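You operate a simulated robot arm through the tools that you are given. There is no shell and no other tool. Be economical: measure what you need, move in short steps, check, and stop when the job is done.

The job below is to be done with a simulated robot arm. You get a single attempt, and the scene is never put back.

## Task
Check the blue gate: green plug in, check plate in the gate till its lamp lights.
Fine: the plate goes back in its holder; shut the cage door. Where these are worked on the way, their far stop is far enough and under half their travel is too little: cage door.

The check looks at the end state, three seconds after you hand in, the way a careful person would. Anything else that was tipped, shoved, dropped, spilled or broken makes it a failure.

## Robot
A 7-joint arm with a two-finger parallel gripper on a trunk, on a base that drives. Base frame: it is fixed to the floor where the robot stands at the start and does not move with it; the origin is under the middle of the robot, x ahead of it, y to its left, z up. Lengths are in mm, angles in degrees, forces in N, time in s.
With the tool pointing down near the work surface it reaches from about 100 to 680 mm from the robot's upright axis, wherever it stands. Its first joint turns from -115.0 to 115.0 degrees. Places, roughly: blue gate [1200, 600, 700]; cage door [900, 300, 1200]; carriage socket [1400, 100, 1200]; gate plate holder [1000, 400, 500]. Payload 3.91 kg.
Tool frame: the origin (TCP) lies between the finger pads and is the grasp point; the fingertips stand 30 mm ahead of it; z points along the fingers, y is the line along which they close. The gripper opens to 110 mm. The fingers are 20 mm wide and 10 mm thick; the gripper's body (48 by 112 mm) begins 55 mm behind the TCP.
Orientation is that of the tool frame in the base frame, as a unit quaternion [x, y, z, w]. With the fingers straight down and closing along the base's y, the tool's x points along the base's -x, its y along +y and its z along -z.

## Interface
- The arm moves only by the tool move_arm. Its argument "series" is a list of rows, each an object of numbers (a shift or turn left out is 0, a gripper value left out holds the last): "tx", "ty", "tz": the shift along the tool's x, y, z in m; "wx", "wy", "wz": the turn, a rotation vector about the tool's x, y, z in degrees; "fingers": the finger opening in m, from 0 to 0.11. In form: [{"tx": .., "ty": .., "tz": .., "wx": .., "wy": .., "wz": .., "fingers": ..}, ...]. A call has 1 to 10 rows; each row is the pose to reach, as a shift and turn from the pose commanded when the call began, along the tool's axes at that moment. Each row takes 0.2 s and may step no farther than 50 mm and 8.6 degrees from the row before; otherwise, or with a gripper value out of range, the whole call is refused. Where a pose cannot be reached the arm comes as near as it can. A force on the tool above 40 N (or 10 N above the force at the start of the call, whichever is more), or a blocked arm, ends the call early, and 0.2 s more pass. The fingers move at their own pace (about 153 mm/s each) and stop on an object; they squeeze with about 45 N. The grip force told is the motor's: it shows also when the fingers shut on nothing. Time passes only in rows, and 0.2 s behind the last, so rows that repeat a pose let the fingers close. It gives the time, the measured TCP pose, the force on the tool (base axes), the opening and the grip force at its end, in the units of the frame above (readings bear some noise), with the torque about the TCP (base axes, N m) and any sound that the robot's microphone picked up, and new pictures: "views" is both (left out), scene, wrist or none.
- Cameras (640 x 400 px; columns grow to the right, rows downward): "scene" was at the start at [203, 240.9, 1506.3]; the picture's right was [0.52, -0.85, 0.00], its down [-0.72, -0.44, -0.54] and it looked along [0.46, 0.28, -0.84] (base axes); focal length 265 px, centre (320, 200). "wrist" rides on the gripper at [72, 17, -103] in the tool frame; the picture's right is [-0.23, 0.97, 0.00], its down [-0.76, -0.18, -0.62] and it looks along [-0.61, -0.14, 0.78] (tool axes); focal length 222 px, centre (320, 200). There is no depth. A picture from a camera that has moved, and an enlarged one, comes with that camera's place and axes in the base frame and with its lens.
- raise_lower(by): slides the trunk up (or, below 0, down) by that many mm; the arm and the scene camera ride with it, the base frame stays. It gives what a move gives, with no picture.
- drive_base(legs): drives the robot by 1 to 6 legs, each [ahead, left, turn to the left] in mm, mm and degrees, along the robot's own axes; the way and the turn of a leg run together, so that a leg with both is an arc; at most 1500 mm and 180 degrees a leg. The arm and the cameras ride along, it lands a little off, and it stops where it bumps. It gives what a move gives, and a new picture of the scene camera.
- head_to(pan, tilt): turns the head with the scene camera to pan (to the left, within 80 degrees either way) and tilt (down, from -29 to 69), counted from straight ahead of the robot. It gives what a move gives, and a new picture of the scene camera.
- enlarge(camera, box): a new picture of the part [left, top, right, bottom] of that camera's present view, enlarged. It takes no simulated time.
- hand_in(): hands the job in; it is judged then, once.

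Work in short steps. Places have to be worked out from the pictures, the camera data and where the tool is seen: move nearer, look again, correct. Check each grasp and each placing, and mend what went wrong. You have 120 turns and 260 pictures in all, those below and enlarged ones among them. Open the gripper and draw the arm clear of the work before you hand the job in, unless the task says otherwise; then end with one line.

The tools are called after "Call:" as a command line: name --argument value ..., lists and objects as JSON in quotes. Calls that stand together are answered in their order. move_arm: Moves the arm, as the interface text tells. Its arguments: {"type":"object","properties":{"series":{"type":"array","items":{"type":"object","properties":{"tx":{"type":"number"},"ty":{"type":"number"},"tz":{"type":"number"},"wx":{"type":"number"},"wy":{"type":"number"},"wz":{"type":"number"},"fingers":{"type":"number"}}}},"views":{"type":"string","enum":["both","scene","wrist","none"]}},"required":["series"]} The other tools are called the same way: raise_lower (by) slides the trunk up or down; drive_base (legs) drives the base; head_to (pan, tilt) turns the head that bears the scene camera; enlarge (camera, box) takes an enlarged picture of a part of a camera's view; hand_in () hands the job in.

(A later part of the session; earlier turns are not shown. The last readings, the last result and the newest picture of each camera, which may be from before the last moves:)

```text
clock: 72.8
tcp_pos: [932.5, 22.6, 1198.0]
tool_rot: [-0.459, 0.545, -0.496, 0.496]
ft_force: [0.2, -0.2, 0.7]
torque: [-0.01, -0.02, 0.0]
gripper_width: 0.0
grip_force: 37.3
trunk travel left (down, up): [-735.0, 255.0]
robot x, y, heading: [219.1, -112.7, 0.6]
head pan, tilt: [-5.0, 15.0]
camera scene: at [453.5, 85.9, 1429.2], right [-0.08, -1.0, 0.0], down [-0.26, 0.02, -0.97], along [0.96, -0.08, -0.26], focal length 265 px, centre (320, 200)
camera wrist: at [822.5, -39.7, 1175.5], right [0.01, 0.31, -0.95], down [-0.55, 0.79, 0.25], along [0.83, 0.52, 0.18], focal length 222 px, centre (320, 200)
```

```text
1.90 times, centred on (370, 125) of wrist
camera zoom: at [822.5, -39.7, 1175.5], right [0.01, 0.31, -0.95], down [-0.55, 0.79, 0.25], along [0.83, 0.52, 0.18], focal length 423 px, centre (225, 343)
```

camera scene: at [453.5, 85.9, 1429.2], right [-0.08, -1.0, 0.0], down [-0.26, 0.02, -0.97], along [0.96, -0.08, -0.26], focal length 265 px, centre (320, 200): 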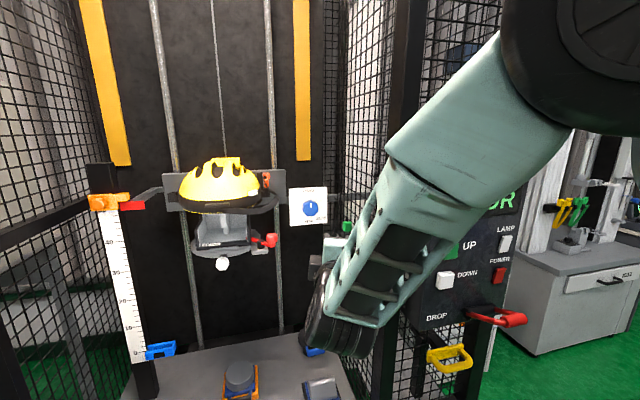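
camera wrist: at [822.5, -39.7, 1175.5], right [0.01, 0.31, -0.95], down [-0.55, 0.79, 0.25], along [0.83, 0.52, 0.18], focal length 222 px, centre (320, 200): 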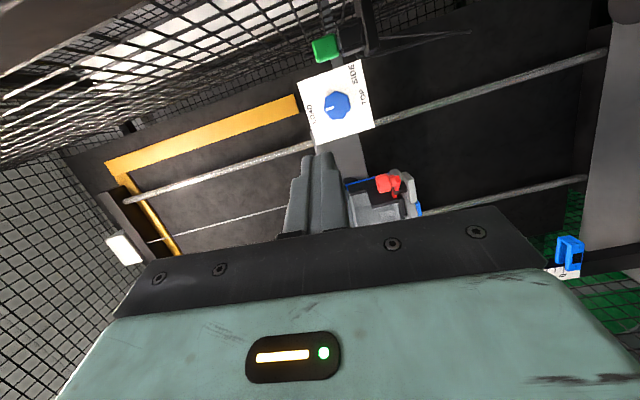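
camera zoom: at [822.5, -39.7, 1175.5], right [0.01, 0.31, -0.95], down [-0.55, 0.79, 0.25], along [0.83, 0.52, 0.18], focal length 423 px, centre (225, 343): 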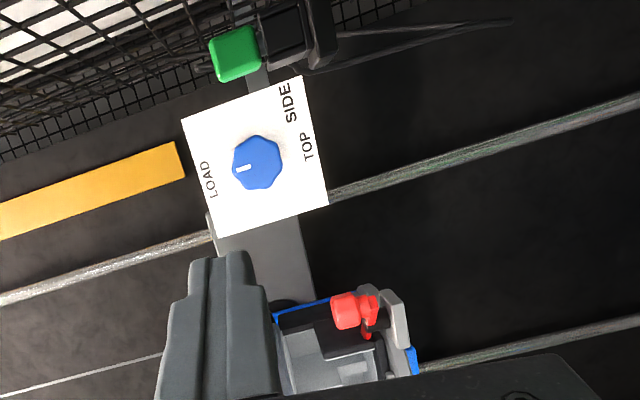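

I move the camera nearer to the carriage (TCP about (1160, 92, 1300)), staying above the plug and right of the helmet.

Call:
move_arm --series '[{"tx": -0.025, "ty": -0.04, "tz": 0.0}, {"tx": -0.05, "ty": -0.08, "tz": 0.01}, {"tx": -0.075, "ty": -0.097, "tz": 0.045}, {"tx": -0.098, "ty": -0.097, "tz": 0.085}, {"tx": -0.098, "ty": -0.097, "tz": 0.13}, {"tx": -0.098, "ty": -0.097, "tz": 0.175}, {"tx": -0.098, "ty": -0.097, "tz": 0.219}]' --views "both"

Call:
enlarge --camera "wrist" --box '[220, 20, 500, 220]'

```text
clock: 74.4
tcp_pos: [1161.1, 93.3, 1300.6]
tool_rot: [-0.459, 0.544, -0.496, 0.497]
ft_force: [-0.7, -0.2, 0.2]
torque: [-0.01, 0.02, -0.04]
gripper_width: 0.1
grip_force: 37.3
trunk travel left (down, up): [-735.0, 255.0]
robot x, y, heading: [219.0, -117.0, 0.5]
head pan, tilt: [-5.0, 15.0]
camera scene: at [452.9, 86.1, 1429.3], right [-0.08, -1.0, 0.0], down [-0.26, 0.02, -0.97], along [0.96, -0.08, -0.26], focal length 265 px, centre (320, 200)
camera wrist: at [1050.3, 32.1, 1278.3], right [0.01, 0.31, -0.95], down [-0.56, 0.79, 0.25], along [0.83, 0.53, 0.18], focal length 222 px, centre (320, 200)
```

scene: 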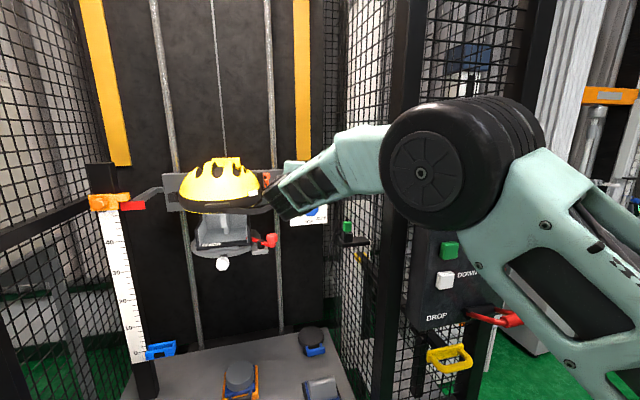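
wrist: 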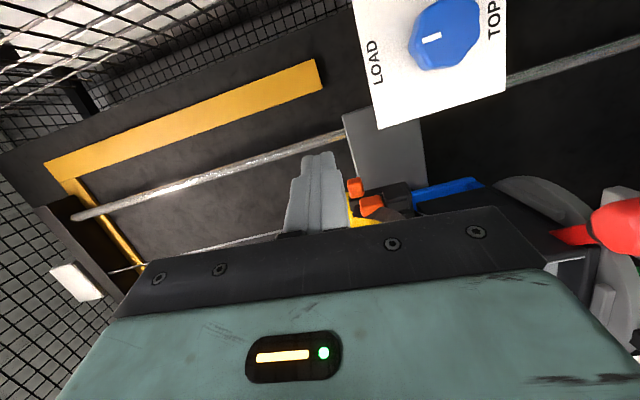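

```text
2.00 times, centred on (360, 120) of wrist
camera zoom: at [1050.3, 32.1, 1278.3], right [0.01, 0.31, -0.95], down [-0.56, 0.79, 0.25], along [0.83, 0.53, 0.18], focal length 444 px, centre (240, 360)
```

zoom: 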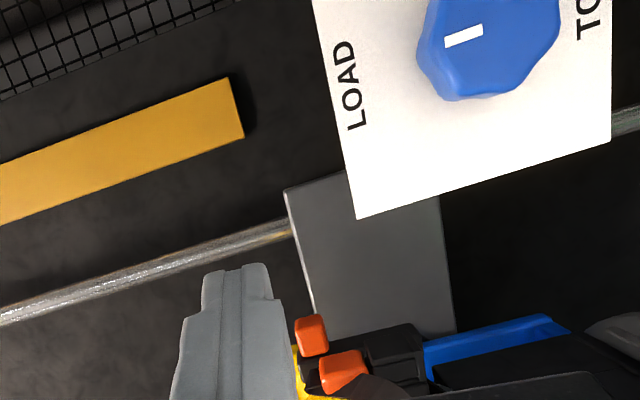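

The orange pieces sit on a black block on the carriage plate, maybe the socket. I retract, raise the trunk and look from above with the head.

Call:
move_arm --series '[{"tz": -0.045}, {"tz": -0.09}, {"tz": -0.135}, {"tz": -0.18}, {"tz": -0.22}, {"tz": -0.22, "ty": 0.045}, {"tz": -0.22, "ty": 0.09}, {"tz": -0.22, "ty": 0.135}, {"tz": -0.22, "ty": 0.18}, {"tz": -0.22, "ty": 0.225}]' --views "none"

Call:
raise_lower --by 250

Call:
head_to --pan 0 --tilt 28

Call:
enlarge --camera "scene" --box '[240, 120, 380, 220]'

```text
clock: 76.6
tcp_pos: [940.3, 129.6, 1080.3]
tool_rot: [-0.459, 0.546, -0.495, 0.496]
ft_force: [1.2, -0.3, 0.7]
torque: [0.02, 0.0, 0.05]
gripper_width: 0.0
grip_force: 37.2
trunk travel left (down, up): [-735.0, 255.0]
robot x, y, heading: [219.7, -112.6, 0.6]
head pan, tilt: [-5.0, 15.0]
```

```text
clock: 79.1
tcp_pos: [941.1, 128.7, 1327.9]
tool_rot: [-0.458, 0.545, -0.496, 0.497]
ft_force: [-0.2, -0.5, -0.5]
torque: [-0.01, -0.01, 0.0]
gripper_width: 0.0
grip_force: 37.7
trunk travel left (down, up): [-985.0, 5.0]
robot x, y, heading: [219.6, -116.8, 0.5]
head pan, tilt: [-5.0, 15.0]
```

```text
clock: 79.9
tcp_pos: [941.7, 129.2, 1328.7]
tool_rot: [-0.459, 0.545, -0.496, 0.497]
ft_force: [-0.9, 0.0, -0.3]
torque: [-0.03, -0.01, 0.04]
gripper_width: 0.1
grip_force: 38.0
trunk travel left (down, up): [-985.0, 5.0]
robot x, y, heading: [219.1, -114.9, 0.4]
head pan, tilt: [0.0, 28.0]
camera scene: at [451.6, 94.0, 1658.2], right [0.01, -1.0, 0.0], down [-0.47, 0.0, -0.88], along [0.88, 0.01, -0.47], focal length 265 px, centre (320, 200)
```

scene: 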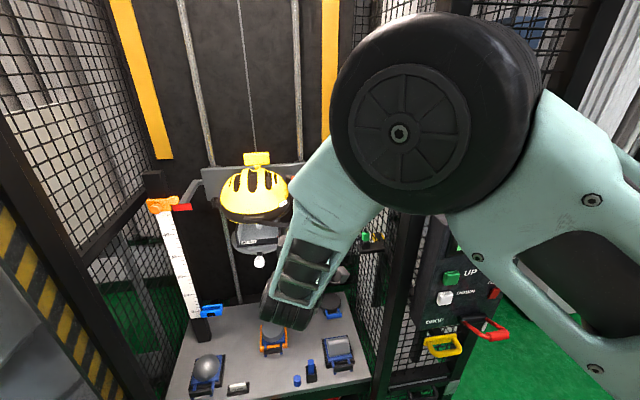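

```text
4.00 times, centred on (310, 170) of scene
camera zoom: at [451.6, 94.0, 1658.2], right [0.01, -1.0, 0.0], down [-0.47, 0.0, -0.88], along [0.88, 0.01, -0.47], focal length 1059 px, centre (360, 320)
```

zoom: 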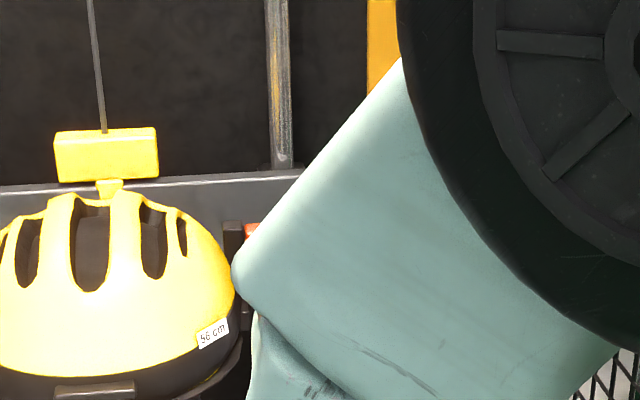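

Call:
move_arm --series '[{"ty": 0.045}, {"ty": 0.09}, {"ty": 0.135}, {"ty": 0.18}, {"ty": 0.225}, {"ty": 0.27}, {"ty": 0.315}, {"ty": 0.36}]' --views "scene"

Call:
enlarge --camera "scene" --box '[260, 130, 360, 200]'

```text
clock: 81.7
tcp_pos: [938.3, 159.8, 971.2]
tool_rot: [-0.459, 0.545, -0.495, 0.497]
ft_force: [-0.2, 0.1, -0.3]
torque: [-0.03, 0.01, 0.05]
gripper_width: 0.2
grip_force: 37.6
trunk travel left (down, up): [-985.0, 5.0]
robot x, y, heading: [217.8, -112.7, 0.5]
head pan, tilt: [0.0, 28.0]
camera scene: at [451.4, 94.1, 1658.3], right [0.01, -1.0, 0.0], down [-0.47, 0.0, -0.88], along [0.88, 0.01, -0.47], focal length 265 px, centre (320, 200)
```

scene: 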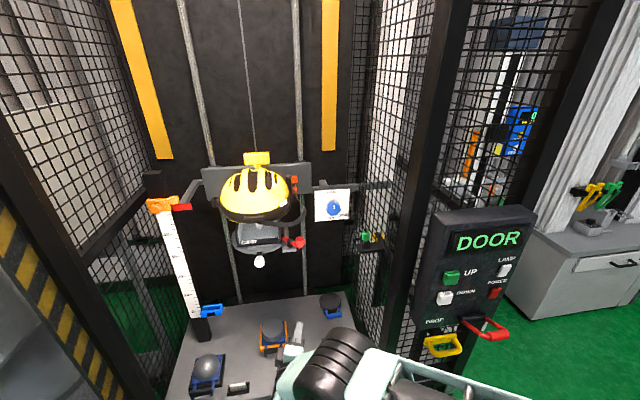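

```text
5.71 times, centred on (310, 165) of scene
camera zoom: at [451.4, 94.1, 1658.3], right [0.01, -1.0, 0.0], down [-0.47, 0.0, -0.88], along [0.88, 0.01, -0.47], focal length 1513 px, centre (377, 400)
```

zoom: 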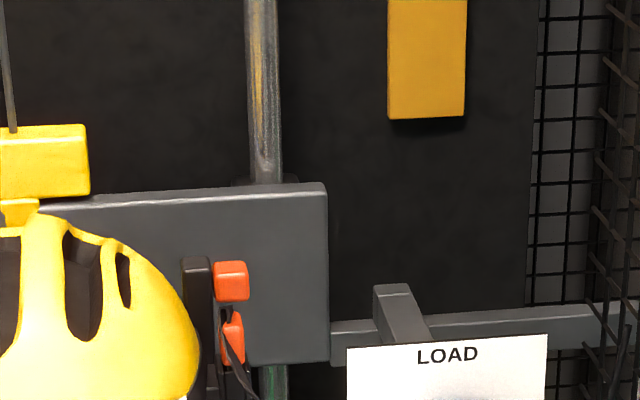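

The parts near (1290,190,1270) need a closer look from above-right. I bring the wrist camera to about (960,80,1340).

Call:
move_arm --series '[{"ty": -0.045}, {"ty": -0.09}, {"ty": -0.135}, {"ty": -0.18}, {"ty": -0.225}, {"ty": -0.27}, {"ty": -0.315}, {"ty": -0.36, "tz": 0.02}, {"ty": -0.39, "tz": 0.05}, {"ty": -0.39, "tz": 0.09, "tx": 0.01}]' --views "wrist"

Call:
enlarge --camera "wrist" --box '[330, 80, 450, 180]'

```text
clock: 83.9
tcp_pos: [1029.1, 109.4, 1355.7]
tool_rot: [-0.46, 0.545, -0.495, 0.497]
ft_force: [-0.4, -0.4, 0.2]
torque: [0.02, 0.02, -0.04]
gripper_width: 0.0
grip_force: 37.6
trunk travel left (down, up): [-985.0, 5.0]
robot x, y, heading: [218.4, -112.4, 0.4]
head pan, tilt: [0.0, 28.0]
camera wrist: at [918.2, 47.4, 1333.2], right [0.01, 0.31, -0.95], down [-0.56, 0.79, 0.25], along [0.83, 0.53, 0.18], focal length 222 px, centre (320, 200)
```

wrist: 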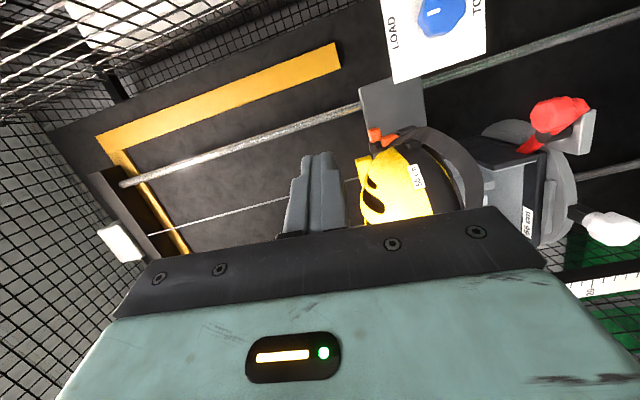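

```text
4.00 times, centred on (390, 130) of wrist
camera zoom: at [918.2, 47.4, 1333.2], right [0.01, 0.31, -0.95], down [-0.56, 0.79, 0.25], along [0.83, 0.53, 0.18], focal length 888 px, centre (40, 480)
```

zoom: 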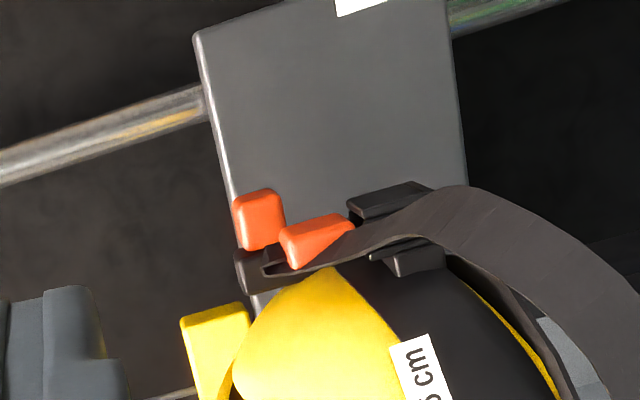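

Zoom is re-rendered sharply, so I zoom much tighter on the buckle/socket area.

Call:
enlarge --camera "wrist" --box '[360, 110, 440, 160]'

Call:
enlarge --camera "scene" --box '[280, 160, 320, 190]'

```text
8.00 times, centred on (400, 135) of wrist
camera zoom: at [918.2, 47.4, 1333.2], right [0.01, 0.31, -0.95], down [-0.56, 0.79, 0.25], along [0.83, 0.53, 0.18], focal length 1777 px, centre (-320, 720)
```

zoom: 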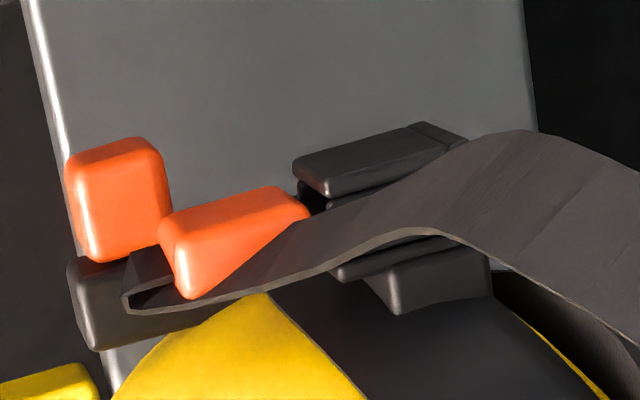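

```text
13.33 times, centred on (300, 175) of scene
camera zoom: at [451.0, 94.2, 1658.2], right [0.01, -1.0, 0.0], down [-0.47, 0.0, -0.88], along [0.88, 0.01, -0.47], focal length 3530 px, centre (587, 533)
```

zoom: 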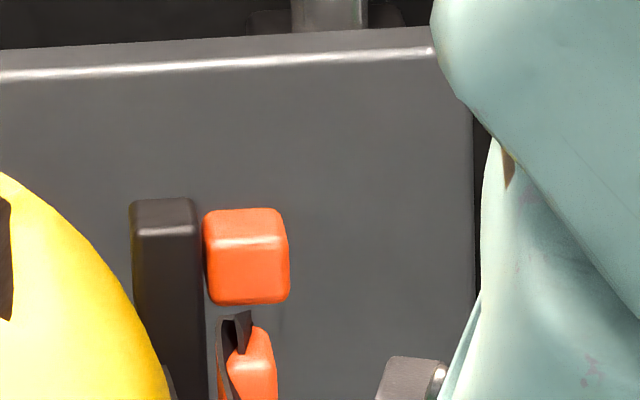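

Call:
move_arm --series '[{"tz": -0.04, "ty": 0.02}, {"tz": -0.08, "ty": 0.04}, {"tz": -0.08, "ty": 0.085}, {"tz": -0.08, "ty": 0.13}, {"tz": -0.08, "ty": 0.175}, {"tz": -0.08, "ty": 0.22}, {"tz": -0.08, "ty": 0.265}, {"tz": -0.08, "ty": 0.31}, {"tz": -0.08, "ty": 0.355}, {"tz": -0.08, "ty": 0.4}]' --views "none"

Call:
enlarge --camera "scene" --box '[270, 160, 330, 205]'

Call:
raise_lower --by -300

Call:
head_to --pan 0 --tilt 10

```text
clock: 86.1
tcp_pos: [948.2, 151.4, 961.7]
tool_rot: [-0.458, 0.544, -0.496, 0.498]
ft_force: [0.5, 0.3, -0.3]
torque: [0.0, 0.01, 0.02]
gripper_width: 0.0
grip_force: 37.8
trunk travel left (down, up): [-985.0, 5.0]
robot x, y, heading: [220.5, -110.7, 0.6]
head pan, tilt: [0.0, 28.0]
```

```text
8.89 times, centred on (300, 182) of scene
camera zoom: at [451.4, 94.1, 1658.3], right [0.01, -1.0, 0.0], down [-0.47, 0.0, -0.88], along [0.88, 0.01, -0.47], focal length 2353 px, centre (498, 356)
```

zoom: 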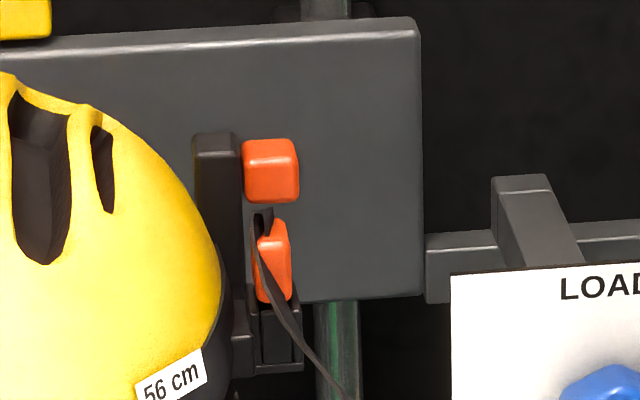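

```text
clock: 89.1
tcp_pos: [947.5, 151.7, 662.1]
tool_rot: [-0.459, 0.545, -0.496, 0.497]
ft_force: [0.6, -0.4, -0.1]
torque: [-0.01, -0.01, -0.01]
gripper_width: 0.0
grip_force: 37.9
trunk travel left (down, up): [-685.0, 305.0]
robot x, y, heading: [217.5, -108.6, 0.4]
head pan, tilt: [0.0, 28.0]
```

```text
clock: 89.9
tcp_pos: [947.8, 151.4, 660.4]
tool_rot: [-0.459, 0.545, -0.496, 0.497]
ft_force: [0.5, -0.6, 0.1]
torque: [0.02, -0.01, 0.02]
gripper_width: 0.0
grip_force: 37.8
trunk travel left (down, up): [-685.0, 305.0]
robot x, y, heading: [221.7, -116.3, 0.5]
head pan, tilt: [0.0, 10.0]
camera scene: at [453.4, 94.1, 1387.2], right [0.01, -1.0, 0.0], down [-0.17, 0.0, -0.98], along [0.98, 0.01, -0.17], focal length 265 px, centre (320, 200)
```

scene: 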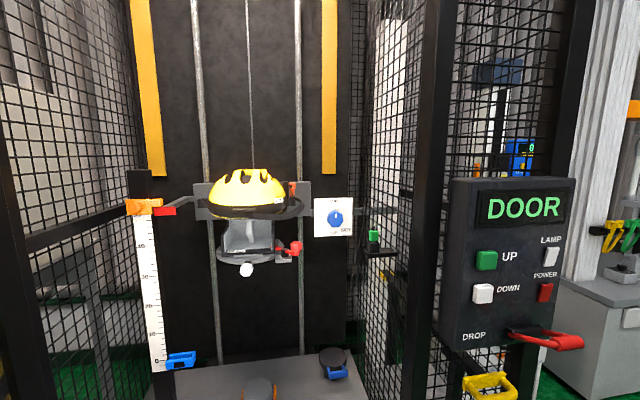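

Call:
enlarge --camera "scene" --box '[272, 170, 320, 218]'

Call:
enlarge --camera "scene" --box '[350, 215, 410, 265]'

Call:
enlarge --camera "scene" --box '[200, 220, 310, 290]'

```text
8.33 times, centred on (296, 194) of scene
camera zoom: at [453.4, 94.1, 1387.2], right [0.01, -1.0, 0.0], down [-0.17, 0.0, -0.98], along [0.98, 0.01, -0.17], focal length 2206 px, centre (520, 250)
```

zoom: 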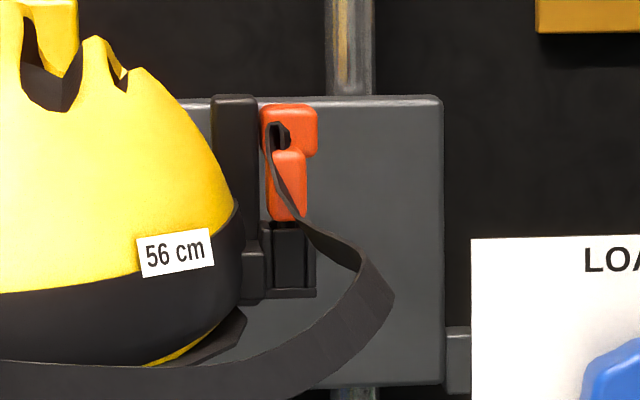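

```text
8.00 times, centred on (380, 240) of scene
camera zoom: at [453.4, 94.1, 1387.2], right [0.01, -1.0, 0.0], down [-0.17, 0.0, -0.98], along [0.98, 0.01, -0.17], focal length 2118 px, centre (-160, -120)
```

zoom: 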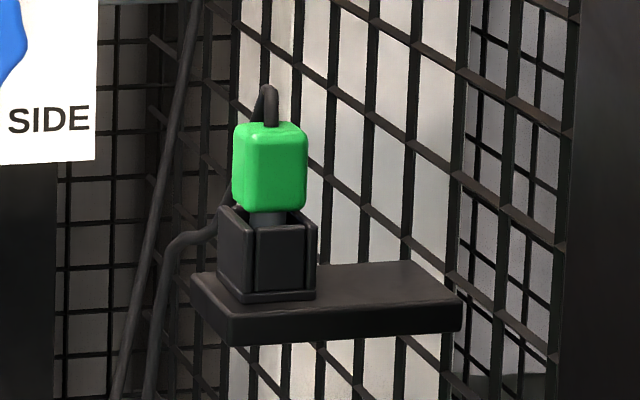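

```text
5.71 times, centred on (255, 255) of scene
camera zoom: at [453.4, 94.1, 1387.2], right [0.01, -1.0, 0.0], down [-0.17, 0.0, -0.98], along [0.98, 0.01, -0.17], focal length 1513 px, centre (691, -114)
```

zoom: 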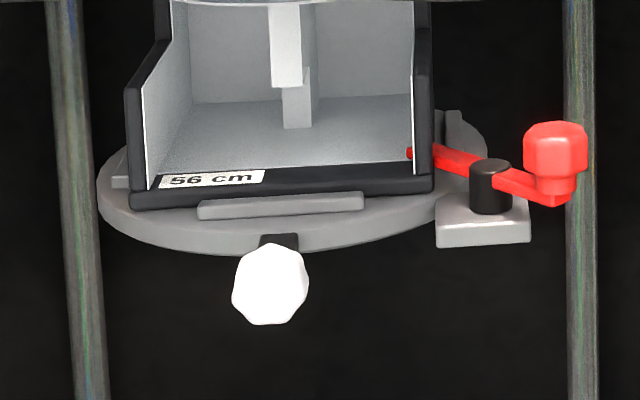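

The socket spot (1400,100,1200) lies behind the dial board (board at x≈1280, plate at x≈1490). I retract the arm and drive left so the head can look past the board.

Call:
move_arm --series '[{"tz": -0.045}, {"tz": -0.09}, {"tz": -0.135}, {"tz": -0.18}, {"tz": -0.2}]' --views "none"

Call:
drive_base --legs '[[0, 340, 0]]'

Call:
head_to --pan -20 --tilt 8

Call:
enlarge --camera "scene" --box '[260, 150, 400, 250]'

```text
clock: 91.1
tcp_pos: [746.6, 168.1, 664.1]
tool_rot: [-0.459, 0.545, -0.496, 0.497]
ft_force: [-0.1, 0.1, 0.0]
torque: [0.0, 0.0, 0.02]
gripper_width: 0.0
grip_force: 37.8
trunk travel left (down, up): [-685.0, 305.0]
robot x, y, heading: [218.9, -114.5, 0.6]
head pan, tilt: [0.0, 10.0]
```

```text
clock: 93.3
tcp_pos: [744.7, 503.5, 664.0]
tool_rot: [-0.459, 0.545, -0.496, 0.496]
ft_force: [0.3, 0.3, -1.0]
torque: [0.02, 0.01, 0.01]
gripper_width: 0.1
grip_force: 38.0
trunk travel left (down, up): [-685.0, 305.0]
robot x, y, heading: [217.2, 223.6, 0.3]
head pan, tilt: [0.0, 10.0]
camera scene: at [450.5, 429.6, 1387.3], right [0.01, -1.0, 0.0], down [-0.17, 0.0, -0.98], along [0.98, 0.01, -0.17], focal length 265 px, centre (320, 200)
```

scene: 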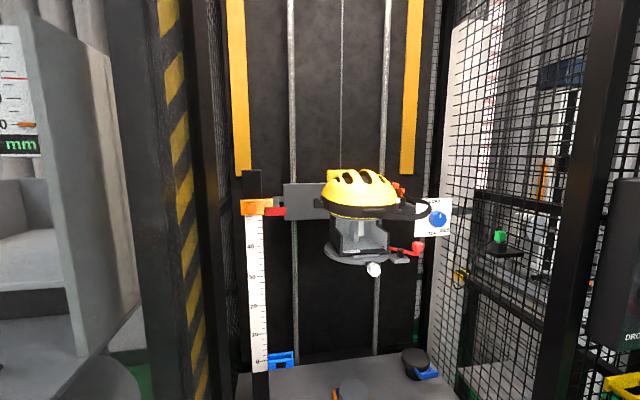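

```text
clock: 94.1
tcp_pos: [744.0, 504.6, 664.2]
tool_rot: [-0.46, 0.544, -0.495, 0.497]
ft_force: [-0.4, -0.4, 0.3]
torque: [-0.03, -0.02, 0.02]
gripper_width: 0.0
grip_force: 37.6
trunk travel left (down, up): [-685.0, 305.0]
robot x, y, heading: [216.0, 219.3, 0.4]
head pan, tilt: [-20.0, 8.0]
camera scene: at [444.9, 397.9, 1390.6], right [-0.33, -0.94, 0.0], down [-0.13, 0.05, -0.99], along [0.93, -0.33, -0.14], focal length 265 px, centre (320, 200)
```

scene: 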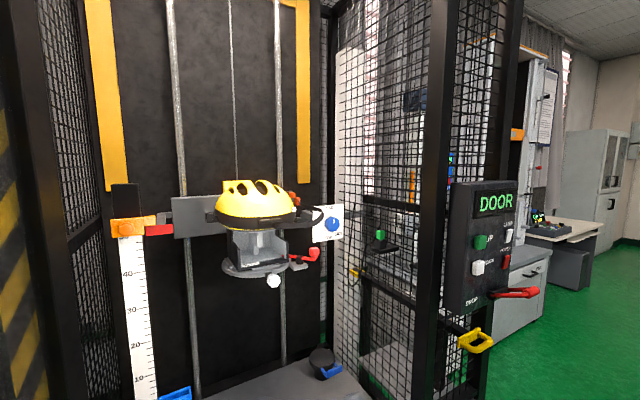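

```text
4.00 times, centred on (330, 200) of scene
camera zoom: at [444.9, 397.9, 1390.6], right [-0.33, -0.94, 0.0], down [-0.13, 0.05, -0.99], along [0.93, -0.33, -0.14], focal length 1059 px, centre (280, 200)
```

zoom: 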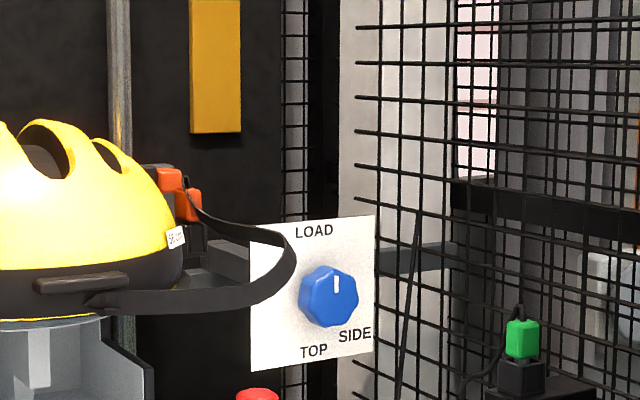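

Call:
enlarge --camera "scene" --box '[284, 185, 324, 235]'

Call:
enlarge --camera "scene" --box '[100, 180, 220, 250]'

```text
8.00 times, centred on (304, 210) of scene
camera zoom: at [444.9, 397.9, 1390.6], right [-0.33, -0.94, 0.0], down [-0.13, 0.05, -0.99], along [0.93, -0.33, -0.14], focal length 2118 px, centre (448, 120)
```

zoom: 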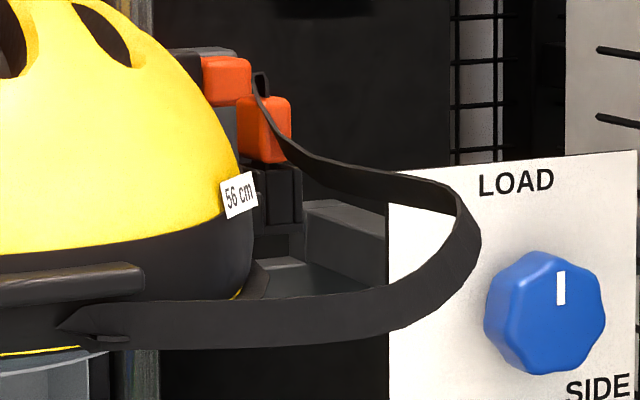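

```text
5.33 times, centred on (160, 215) of scene
camera zoom: at [444.9, 397.9, 1390.6], right [-0.33, -0.94, 0.0], down [-0.13, 0.05, -0.99], along [0.93, -0.33, -0.14], focal length 1412 px, centre (1173, 120)
```

zoom: 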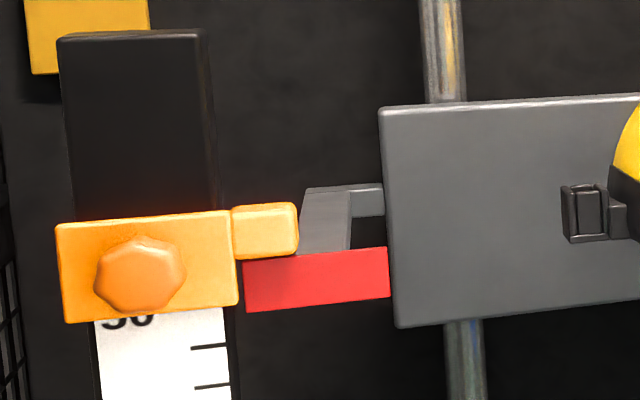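

The strap clip is only the helmet's chinstrap. I reposition: arm up and to the right, then drive 230 mm closer so the arm can look from above behind the dial board.

Call:
move_arm --series '[{"ty": -0.035, "tx": 0.03}, {"ty": -0.07, "tx": 0.06}, {"ty": -0.105, "tx": 0.09}, {"ty": -0.14, "tx": 0.12}, {"ty": -0.175, "tx": 0.15}, {"ty": -0.21, "tx": 0.18}]' --views "none"

Call:
drive_base --legs '[[230, 0, 0]]'

Call:
raise_lower --by 250

Call:
head_to --pan -25 --tilt 30

```text
clock: 95.5
tcp_pos: [731.2, 306.2, 860.1]
tool_rot: [-0.459, 0.545, -0.495, 0.497]
ft_force: [0.2, 0.0, 0.1]
torque: [-0.01, 0.01, -0.04]
gripper_width: 0.0
grip_force: 37.6
trunk travel left (down, up): [-685.0, 305.0]
robot x, y, heading: [216.6, 223.3, 0.5]
head pan, tilt: [-20.0, 8.0]
```

```text
clock: 97.2
tcp_pos: [958.2, 308.1, 859.8]
tool_rot: [-0.459, 0.545, -0.496, 0.496]
ft_force: [0.5, -0.1, 1.0]
torque: [-0.01, -0.01, 0.01]
gripper_width: 0.4
grip_force: 38.0
trunk travel left (down, up): [-685.0, 305.0]
robot x, y, heading: [441.1, 224.2, 0.4]
head pan, tilt: [-20.0, 8.0]
camera scene: at [671.5, 399.2, 1390.6], right [-0.34, -0.94, 0.0], down [-0.13, 0.05, -0.99], along [0.93, -0.33, -0.14], focal length 265 px, centre (320, 200)
```

scene: 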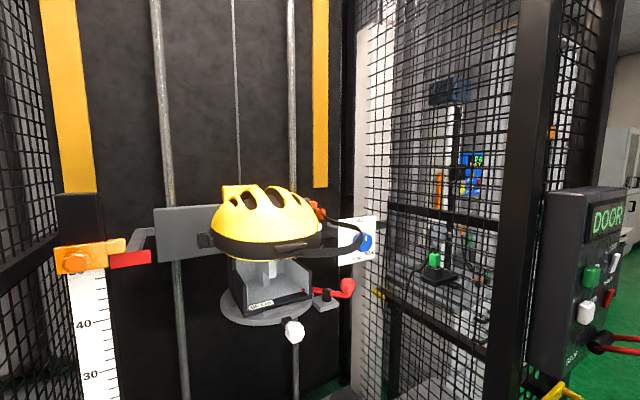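

```text
clock: 99.8
tcp_pos: [957.2, 307.4, 1109.8]
tool_rot: [-0.459, 0.545, -0.496, 0.496]
ft_force: [-0.3, 0.9, -0.1]
torque: [0.0, -0.01, -0.02]
gripper_width: 0.1
grip_force: 37.1
trunk travel left (down, up): [-935.0, 55.0]
robot x, y, heading: [441.3, 226.5, 0.2]
head pan, tilt: [-20.0, 8.0]
```

```text
clock: 100.7
tcp_pos: [956.8, 307.1, 1108.6]
tool_rot: [-0.459, 0.545, -0.496, 0.496]
ft_force: [0.2, -0.1, -0.5]
torque: [0.02, -0.02, 0.0]
gripper_width: 0.3
grip_force: 37.8
trunk travel left (down, up): [-935.0, 55.0]
robot x, y, heading: [441.6, 226.1, 0.2]
head pan, tilt: [-25.0, 30.0]
camera scene: at [666.4, 392.6, 1605.1], right [-0.42, -0.91, 0.0], down [-0.45, 0.21, -0.87], along [0.79, -0.36, -0.5], focal length 265 px, centre (320, 200)
```

scene: 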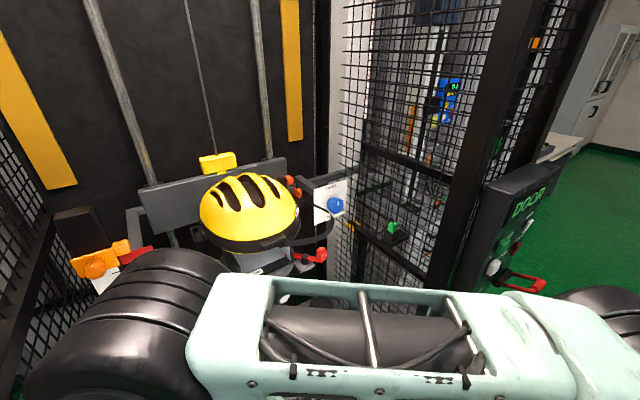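

Call:
enlarge --camera "scene" --box '[260, 160, 360, 230]'

Call:
enlarge --camera "scene" --box '[355, 200, 415, 255]'

```text
5.71 times, centred on (310, 195) of scene
camera zoom: at [666.4, 392.6, 1605.1], right [-0.42, -0.91, 0.0], down [-0.45, 0.21, -0.87], along [0.79, -0.36, -0.5], focal length 1513 px, centre (377, 229)
```

zoom: 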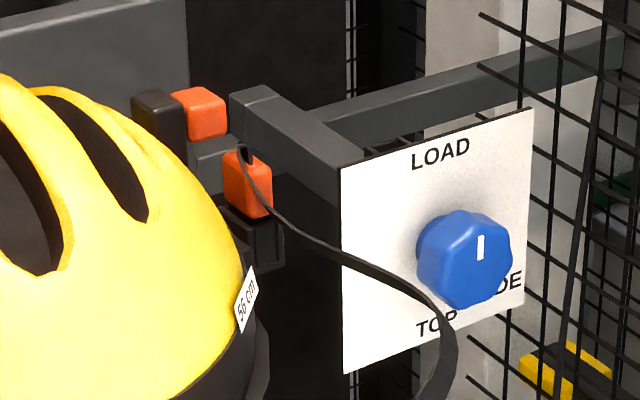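

```text
7.27 times, centred on (385, 228) of scene
camera zoom: at [666.4, 392.6, 1605.1], right [-0.42, -0.91, 0.0], down [-0.45, 0.21, -0.87], along [0.79, -0.36, -0.5], focal length 1925 px, centre (-153, 0)
```

zoom: 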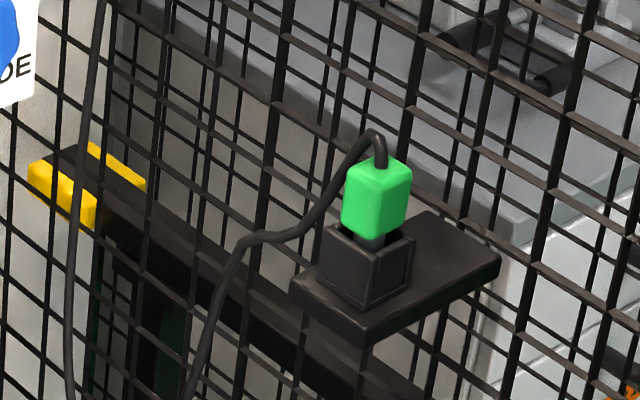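

Call:
enlarge --camera "scene" --box '[280, 165, 345, 200]'

Call:
enlarge --camera "scene" --box '[110, 150, 230, 250]'

```text
9.85 times, centred on (312, 182) of scene
camera zoom: at [666.4, 392.6, 1605.1], right [-0.42, -0.91, 0.0], down [-0.45, 0.21, -0.87], along [0.79, -0.36, -0.5], focal length 2607 px, centre (394, 372)
```

zoom: 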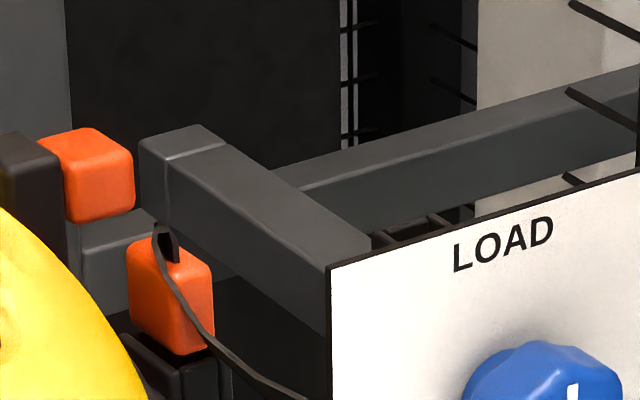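

```text
4.00 times, centred on (170, 200) of scene
camera zoom: at [666.4, 392.6, 1605.1], right [-0.42, -0.91, 0.0], down [-0.45, 0.21, -0.87], along [0.79, -0.36, -0.5], focal length 1059 px, centre (920, 200)
```

zoom: 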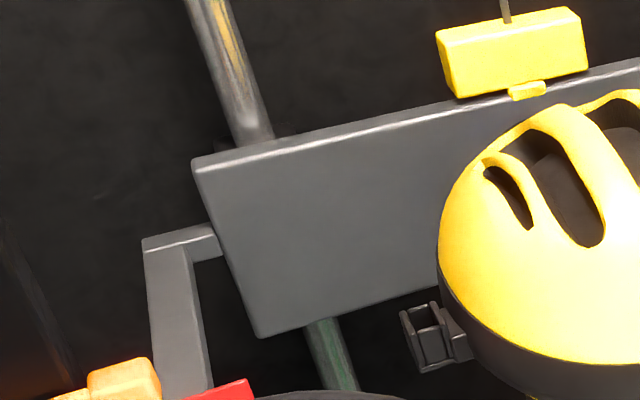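

Nothing is visible above the bracket arm; the hidden area is behind the dial board below z≈1180. I turn the tool to point down to look over the board with the wrist camera: roll back first.

Call:
move_arm --series '[{"wz": 8.5}, {"wz": 17}, {"wz": 25.5}, {"wz": 34}, {"wz": 42.5}, {"wz": 51}, {"wz": 59.5}, {"wz": 68}, {"wz": 76.5}, {"wz": 85}]' --views "none"

Call:
move_arm --series '[{"wy": 8.5, "tx": -0.02, "ty": -0.02}, {"wy": 17, "tx": -0.04, "ty": -0.04}, {"wy": 25.5, "tx": -0.06, "ty": -0.06}, {"wy": 34, "tx": -0.08, "ty": -0.08}, {"wy": 42.5, "tx": -0.11, "ty": -0.1}, {"wy": 51, "tx": -0.14, "ty": -0.12}, {"wy": 59.5, "tx": -0.17, "ty": -0.14}, {"wy": 68, "tx": -0.2, "ty": -0.16}, {"wy": 76.5, "tx": -0.22, "ty": -0.18}, {"wy": 85, "tx": -0.22, "ty": -0.2}]' --views "both"

```text
clock: 102.9
tcp_pos: [957.9, 308.0, 1110.5]
tool_rot: [0.032, 0.711, -0.031, 0.701]
ft_force: [0.0, 0.4, -0.6]
torque: [0.0, 0.01, 0.01]
gripper_width: 0.0
grip_force: 38.2
trunk travel left (down, up): [-935.0, 55.0]
robot x, y, heading: [441.5, 226.1, 0.3]
head pan, tilt: [-25.0, 30.0]
```

```text
clock: 105.1
tcp_pos: [943.8, 108.8, 1328.7]
tool_rot: [0.043, 0.998, -0.001, 0.035]
ft_force: [-0.1, 0.6, -0.8]
torque: [-0.03, -0.04, 0.03]
gripper_width: 0.0
grip_force: 37.7
out of reach, approached as far as the arm can: row 2, 3, 4, 5, 6, 7, 8
trunk travel left (down, up): [-935.0, 55.0]
robot x, y, heading: [442.2, 221.3, 0.3]
head pan, tilt: [-25.0, 30.0]
camera scene: at [665.9, 393.1, 1605.0], right [-0.42, -0.91, 0.0], down [-0.45, 0.21, -0.87], along [0.79, -0.36, -0.5], focal length 265 px, centre (320, 200)
camera wrist: at [864.7, 131.7, 1427.0], right [0.31, 0.95, 0.02], down [0.7, -0.24, 0.67], along [0.65, -0.2, -0.74], focal length 222 px, centre (320, 200)
```

scene: 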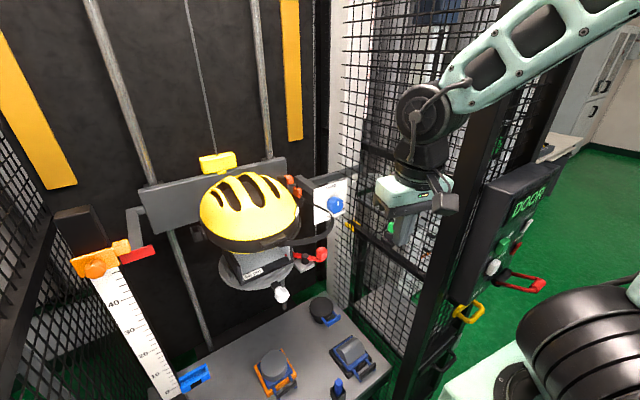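
wrist: 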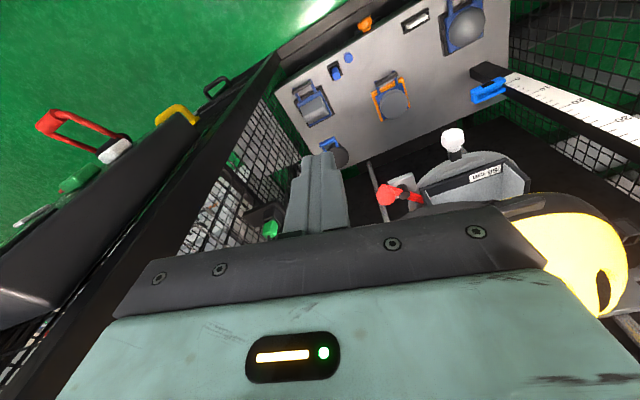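

The upside-down view shows the plug on the wall, table and carriage. I move over the dial board to look behind it.

Call:
move_arm --series '[{"tx": -0.042, "tz": 0.002}, {"tx": -0.084, "ty": -0.004, "tz": 0.004}, {"tx": -0.126, "ty": -0.006, "tz": 0.006}, {"tx": -0.168, "ty": -0.008, "tz": 0.008}, {"tx": -0.21, "ty": -0.01, "tz": 0.01}, {"tx": -0.252, "ty": -0.012, "tz": 0.012}, {"tx": -0.294, "ty": -0.014, "tz": 0.014}, {"tx": -0.336, "ty": -0.016, "tz": 0.016}, {"tx": -0.375, "ty": -0.016, "tz": 0.02}]' --views "both"

```text
clock: 107.1
tcp_pos: [1079.8, 39.1, 1402.4]
tool_rot: [0.043, 0.998, -0.002, 0.037]
ft_force: [-0.8, 0.3, 0.3]
torque: [0.01, 0.02, -0.03]
gripper_width: 0.0
grip_force: 37.4
out of reach, approached as far as the arm can: row 3, 4, 5, 6, 7, 8, 9
trunk travel left (down, up): [-935.0, 55.0]
robot x, y, heading: [443.9, 222.0, 0.5]
head pan, tilt: [-25.0, 30.0]
camera scene: at [666.4, 392.5, 1605.0], right [-0.42, -0.91, 0.0], down [-0.45, 0.21, -0.87], along [0.79, -0.36, -0.5], focal length 265 px, centre (320, 200)
camera wrist: at [1000.9, 62.9, 1499.4], right [0.31, 0.95, 0.02], down [0.7, -0.24, 0.68], along [0.65, -0.2, -0.74], focal length 222 px, centre (320, 200)
```

scene: 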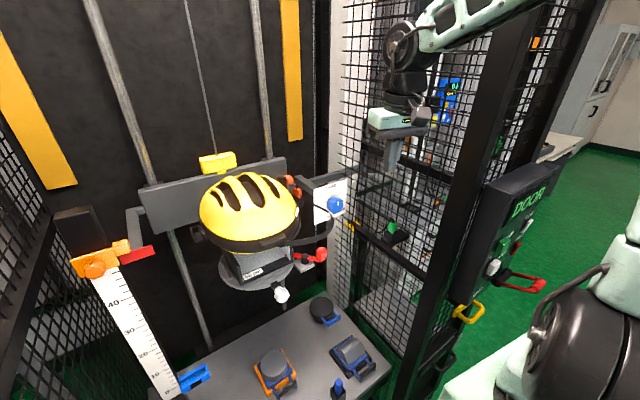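
wrist: 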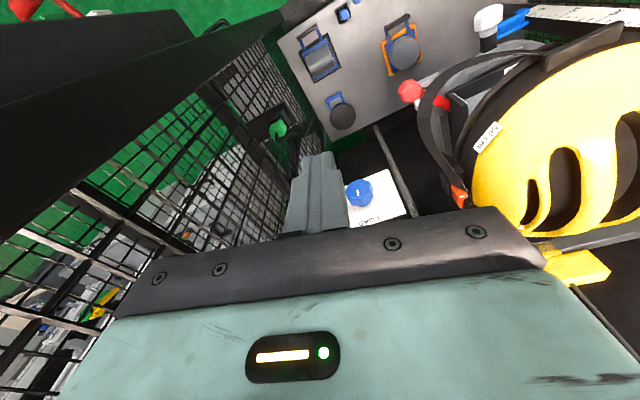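

Reach is limited here. I retract and lower the trunk, to let the head look up underneath the dial board instead.

Call:
move_arm --series '[{"tx": 0.04, "ty": 0.01}, {"tx": 0.08, "ty": 0.02}, {"tx": 0.12, "ty": 0.03}, {"tx": 0.16, "ty": 0.04}, {"tx": 0.2, "ty": 0.05}]' --views "none"

Call:
raise_lower --by -620

Call:
head_to --pan -25 --tilt -12

```text
clock: 108.3
tcp_pos: [928.8, 104.2, 1368.5]
tool_rot: [0.043, 0.998, -0.003, 0.035]
ft_force: [0.8, 0.1, 0.4]
torque: [0.01, -0.01, 0.01]
gripper_width: 0.1
grip_force: 37.6
out of reach, approached as far as the arm can: row 4, 5
trunk travel left (down, up): [-935.0, 55.0]
robot x, y, heading: [442.2, 227.9, 0.4]
head pan, tilt: [-25.0, 30.0]
```

```text
refused: -620 is not a number from -400 to 400
```

```text
clock: 109.4
tcp_pos: [928.1, 103.8, 1370.4]
tool_rot: [0.042, 0.998, -0.003, 0.035]
ft_force: [0.1, -0.5, 0.0]
torque: [-0.01, 0.01, 0.02]
gripper_width: 0.4
grip_force: 37.9
trunk travel left (down, up): [-935.0, 55.0]
robot x, y, heading: [443.2, 223.6, 0.1]
head pan, tilt: [-25.0, -12.0]
camera scene: at [659.5, 395.7, 1671.4], right [-0.42, -0.91, 0.0], down [0.19, -0.09, -0.98], along [0.89, -0.41, 0.21], focal length 265 px, centre (320, 200)
```

scene: 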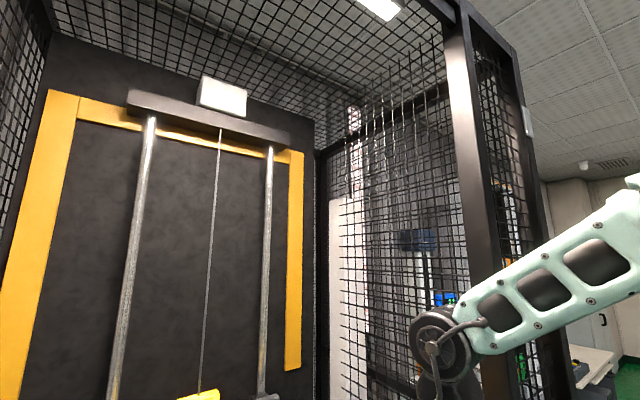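

Call:
raise_lower --by -400

Call:
raise_lower --by -250

Call:
head_to --pan -28 --tilt -5

Call:
enlarge --camera "scene" --box '[240, 100, 400, 200]'

```text
clock: 113.2
tcp_pos: [927.8, 103.2, 968.8]
tool_rot: [0.043, 0.998, -0.003, 0.036]
ft_force: [0.6, -0.3, -0.6]
torque: [-0.01, -0.01, -0.05]
gripper_width: 0.0
grip_force: 37.6
trunk travel left (down, up): [-535.0, 455.0]
robot x, y, heading: [445.1, 230.2, 0.2]
head pan, tilt: [-25.0, -12.0]
```

```text
clock: 115.8
tcp_pos: [929.4, 104.5, 718.9]
tool_rot: [0.042, 0.998, -0.003, 0.035]
ft_force: [-0.7, 0.6, 1.0]
torque: [-0.04, -0.02, 0.0]
gripper_width: 0.2
grip_force: 38.0
trunk travel left (down, up): [-285.0, 705.0]
robot x, y, heading: [440.9, 226.5, 0.6]
head pan, tilt: [-25.0, -12.0]
```

```text
clock: 116.5
tcp_pos: [928.2, 105.0, 718.8]
tool_rot: [0.043, 0.998, -0.003, 0.035]
ft_force: [-1.0, -0.1, -0.1]
torque: [0.01, 0.02, 0.0]
gripper_width: 0.1
grip_force: 37.6
trunk travel left (down, up): [-285.0, 705.0]
robot x, y, heading: [443.9, 228.6, 0.3]
head pan, tilt: [-28.0, -5.0]
camera scene: at [661.7, 389.7, 1011.1], right [-0.46, -0.89, 0.0], down [0.08, -0.04, -1.0], along [0.88, -0.46, 0.09], focal length 265 px, centre (320, 200)
```

scene: 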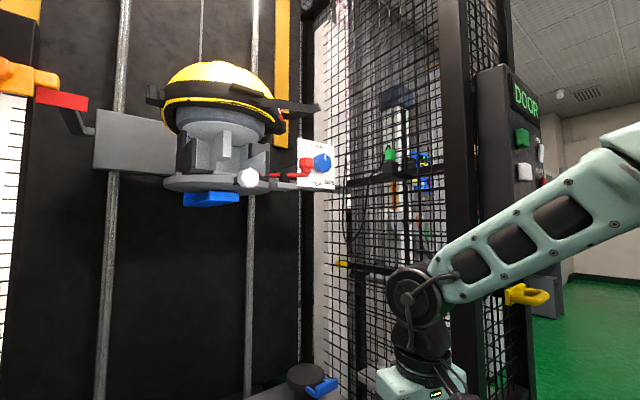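

```text
4.00 times, centred on (320, 150) of scene
camera zoom: at [661.7, 389.7, 1011.1], right [-0.46, -0.89, 0.0], down [0.08, -0.04, -1.0], along [0.88, -0.46, 0.09], focal length 1059 px, centre (320, 400)
```

zoom: 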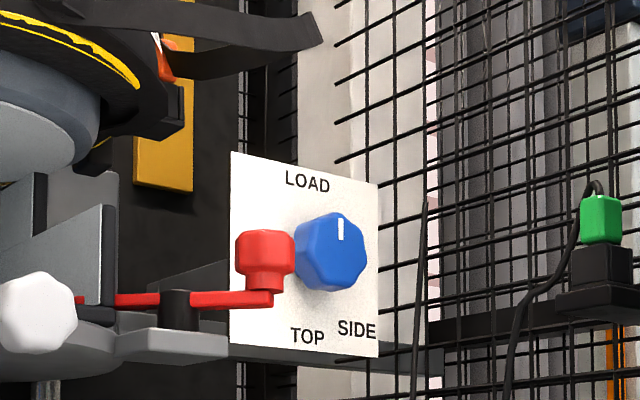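

No socket there either. I raise the trunk and inspect the table, the gate and the right wall in detail.

Call:
raise_lower --by 400

Call:
head_to --pan 0 --tilt 40

Call:
enlarge --camera "scene" --box '[160, 120, 400, 290]'

```text
clock: 120.3
tcp_pos: [928.0, 104.4, 1118.1]
tool_rot: [0.043, 0.998, -0.003, 0.035]
ft_force: [-0.3, -0.2, -0.3]
torque: [0.0, -0.01, 0.06]
gripper_width: 0.2
grip_force: 37.7
trunk travel left (down, up): [-685.0, 305.0]
robot x, y, heading: [445.2, 220.9, 0.8]
head pan, tilt: [-28.0, -5.0]
```

```text
clock: 121.4
tcp_pos: [928.2, 104.1, 1118.2]
tool_rot: [0.042, 0.998, -0.003, 0.035]
ft_force: [-1.0, 1.1, 0.2]
torque: [-0.02, 0.0, -0.03]
gripper_width: 0.0
grip_force: 37.9
trunk travel left (down, up): [-685.0, 305.0]
robot x, y, heading: [444.3, 224.8, 0.2]
head pan, tilt: [0.0, 40.0]
camera scene: at [669.2, 430.7, 1339.7], right [0.01, -1.0, 0.0], down [-0.64, 0.0, -0.77], along [0.77, 0.01, -0.64], focal length 265 px, centre (320, 200)
```

scene: 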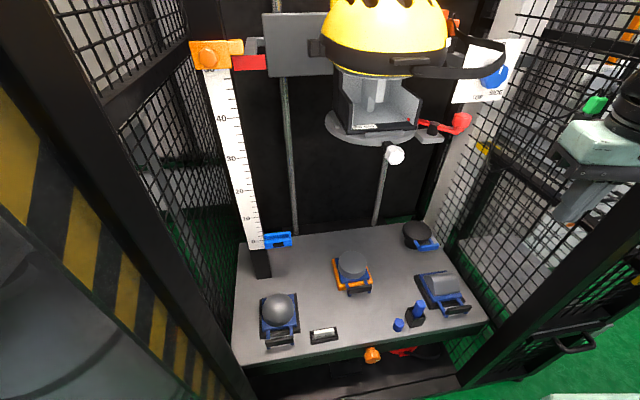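

```text
2.35 times, centred on (280, 205) of scene
camera zoom: at [669.2, 430.7, 1339.7], right [0.01, -1.0, 0.0], down [-0.64, 0.0, -0.77], along [0.77, 0.01, -0.64], focal length 623 px, centre (414, 188)
```

zoom: 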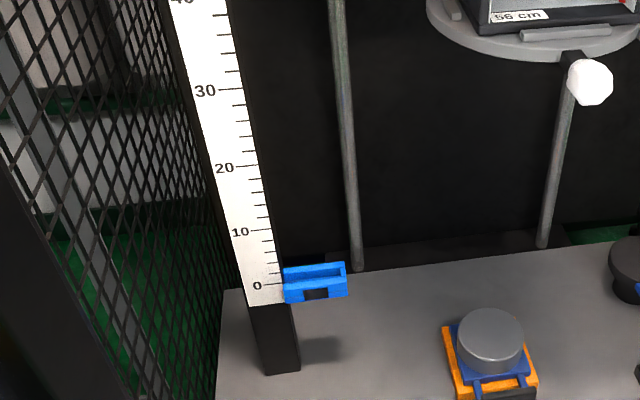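

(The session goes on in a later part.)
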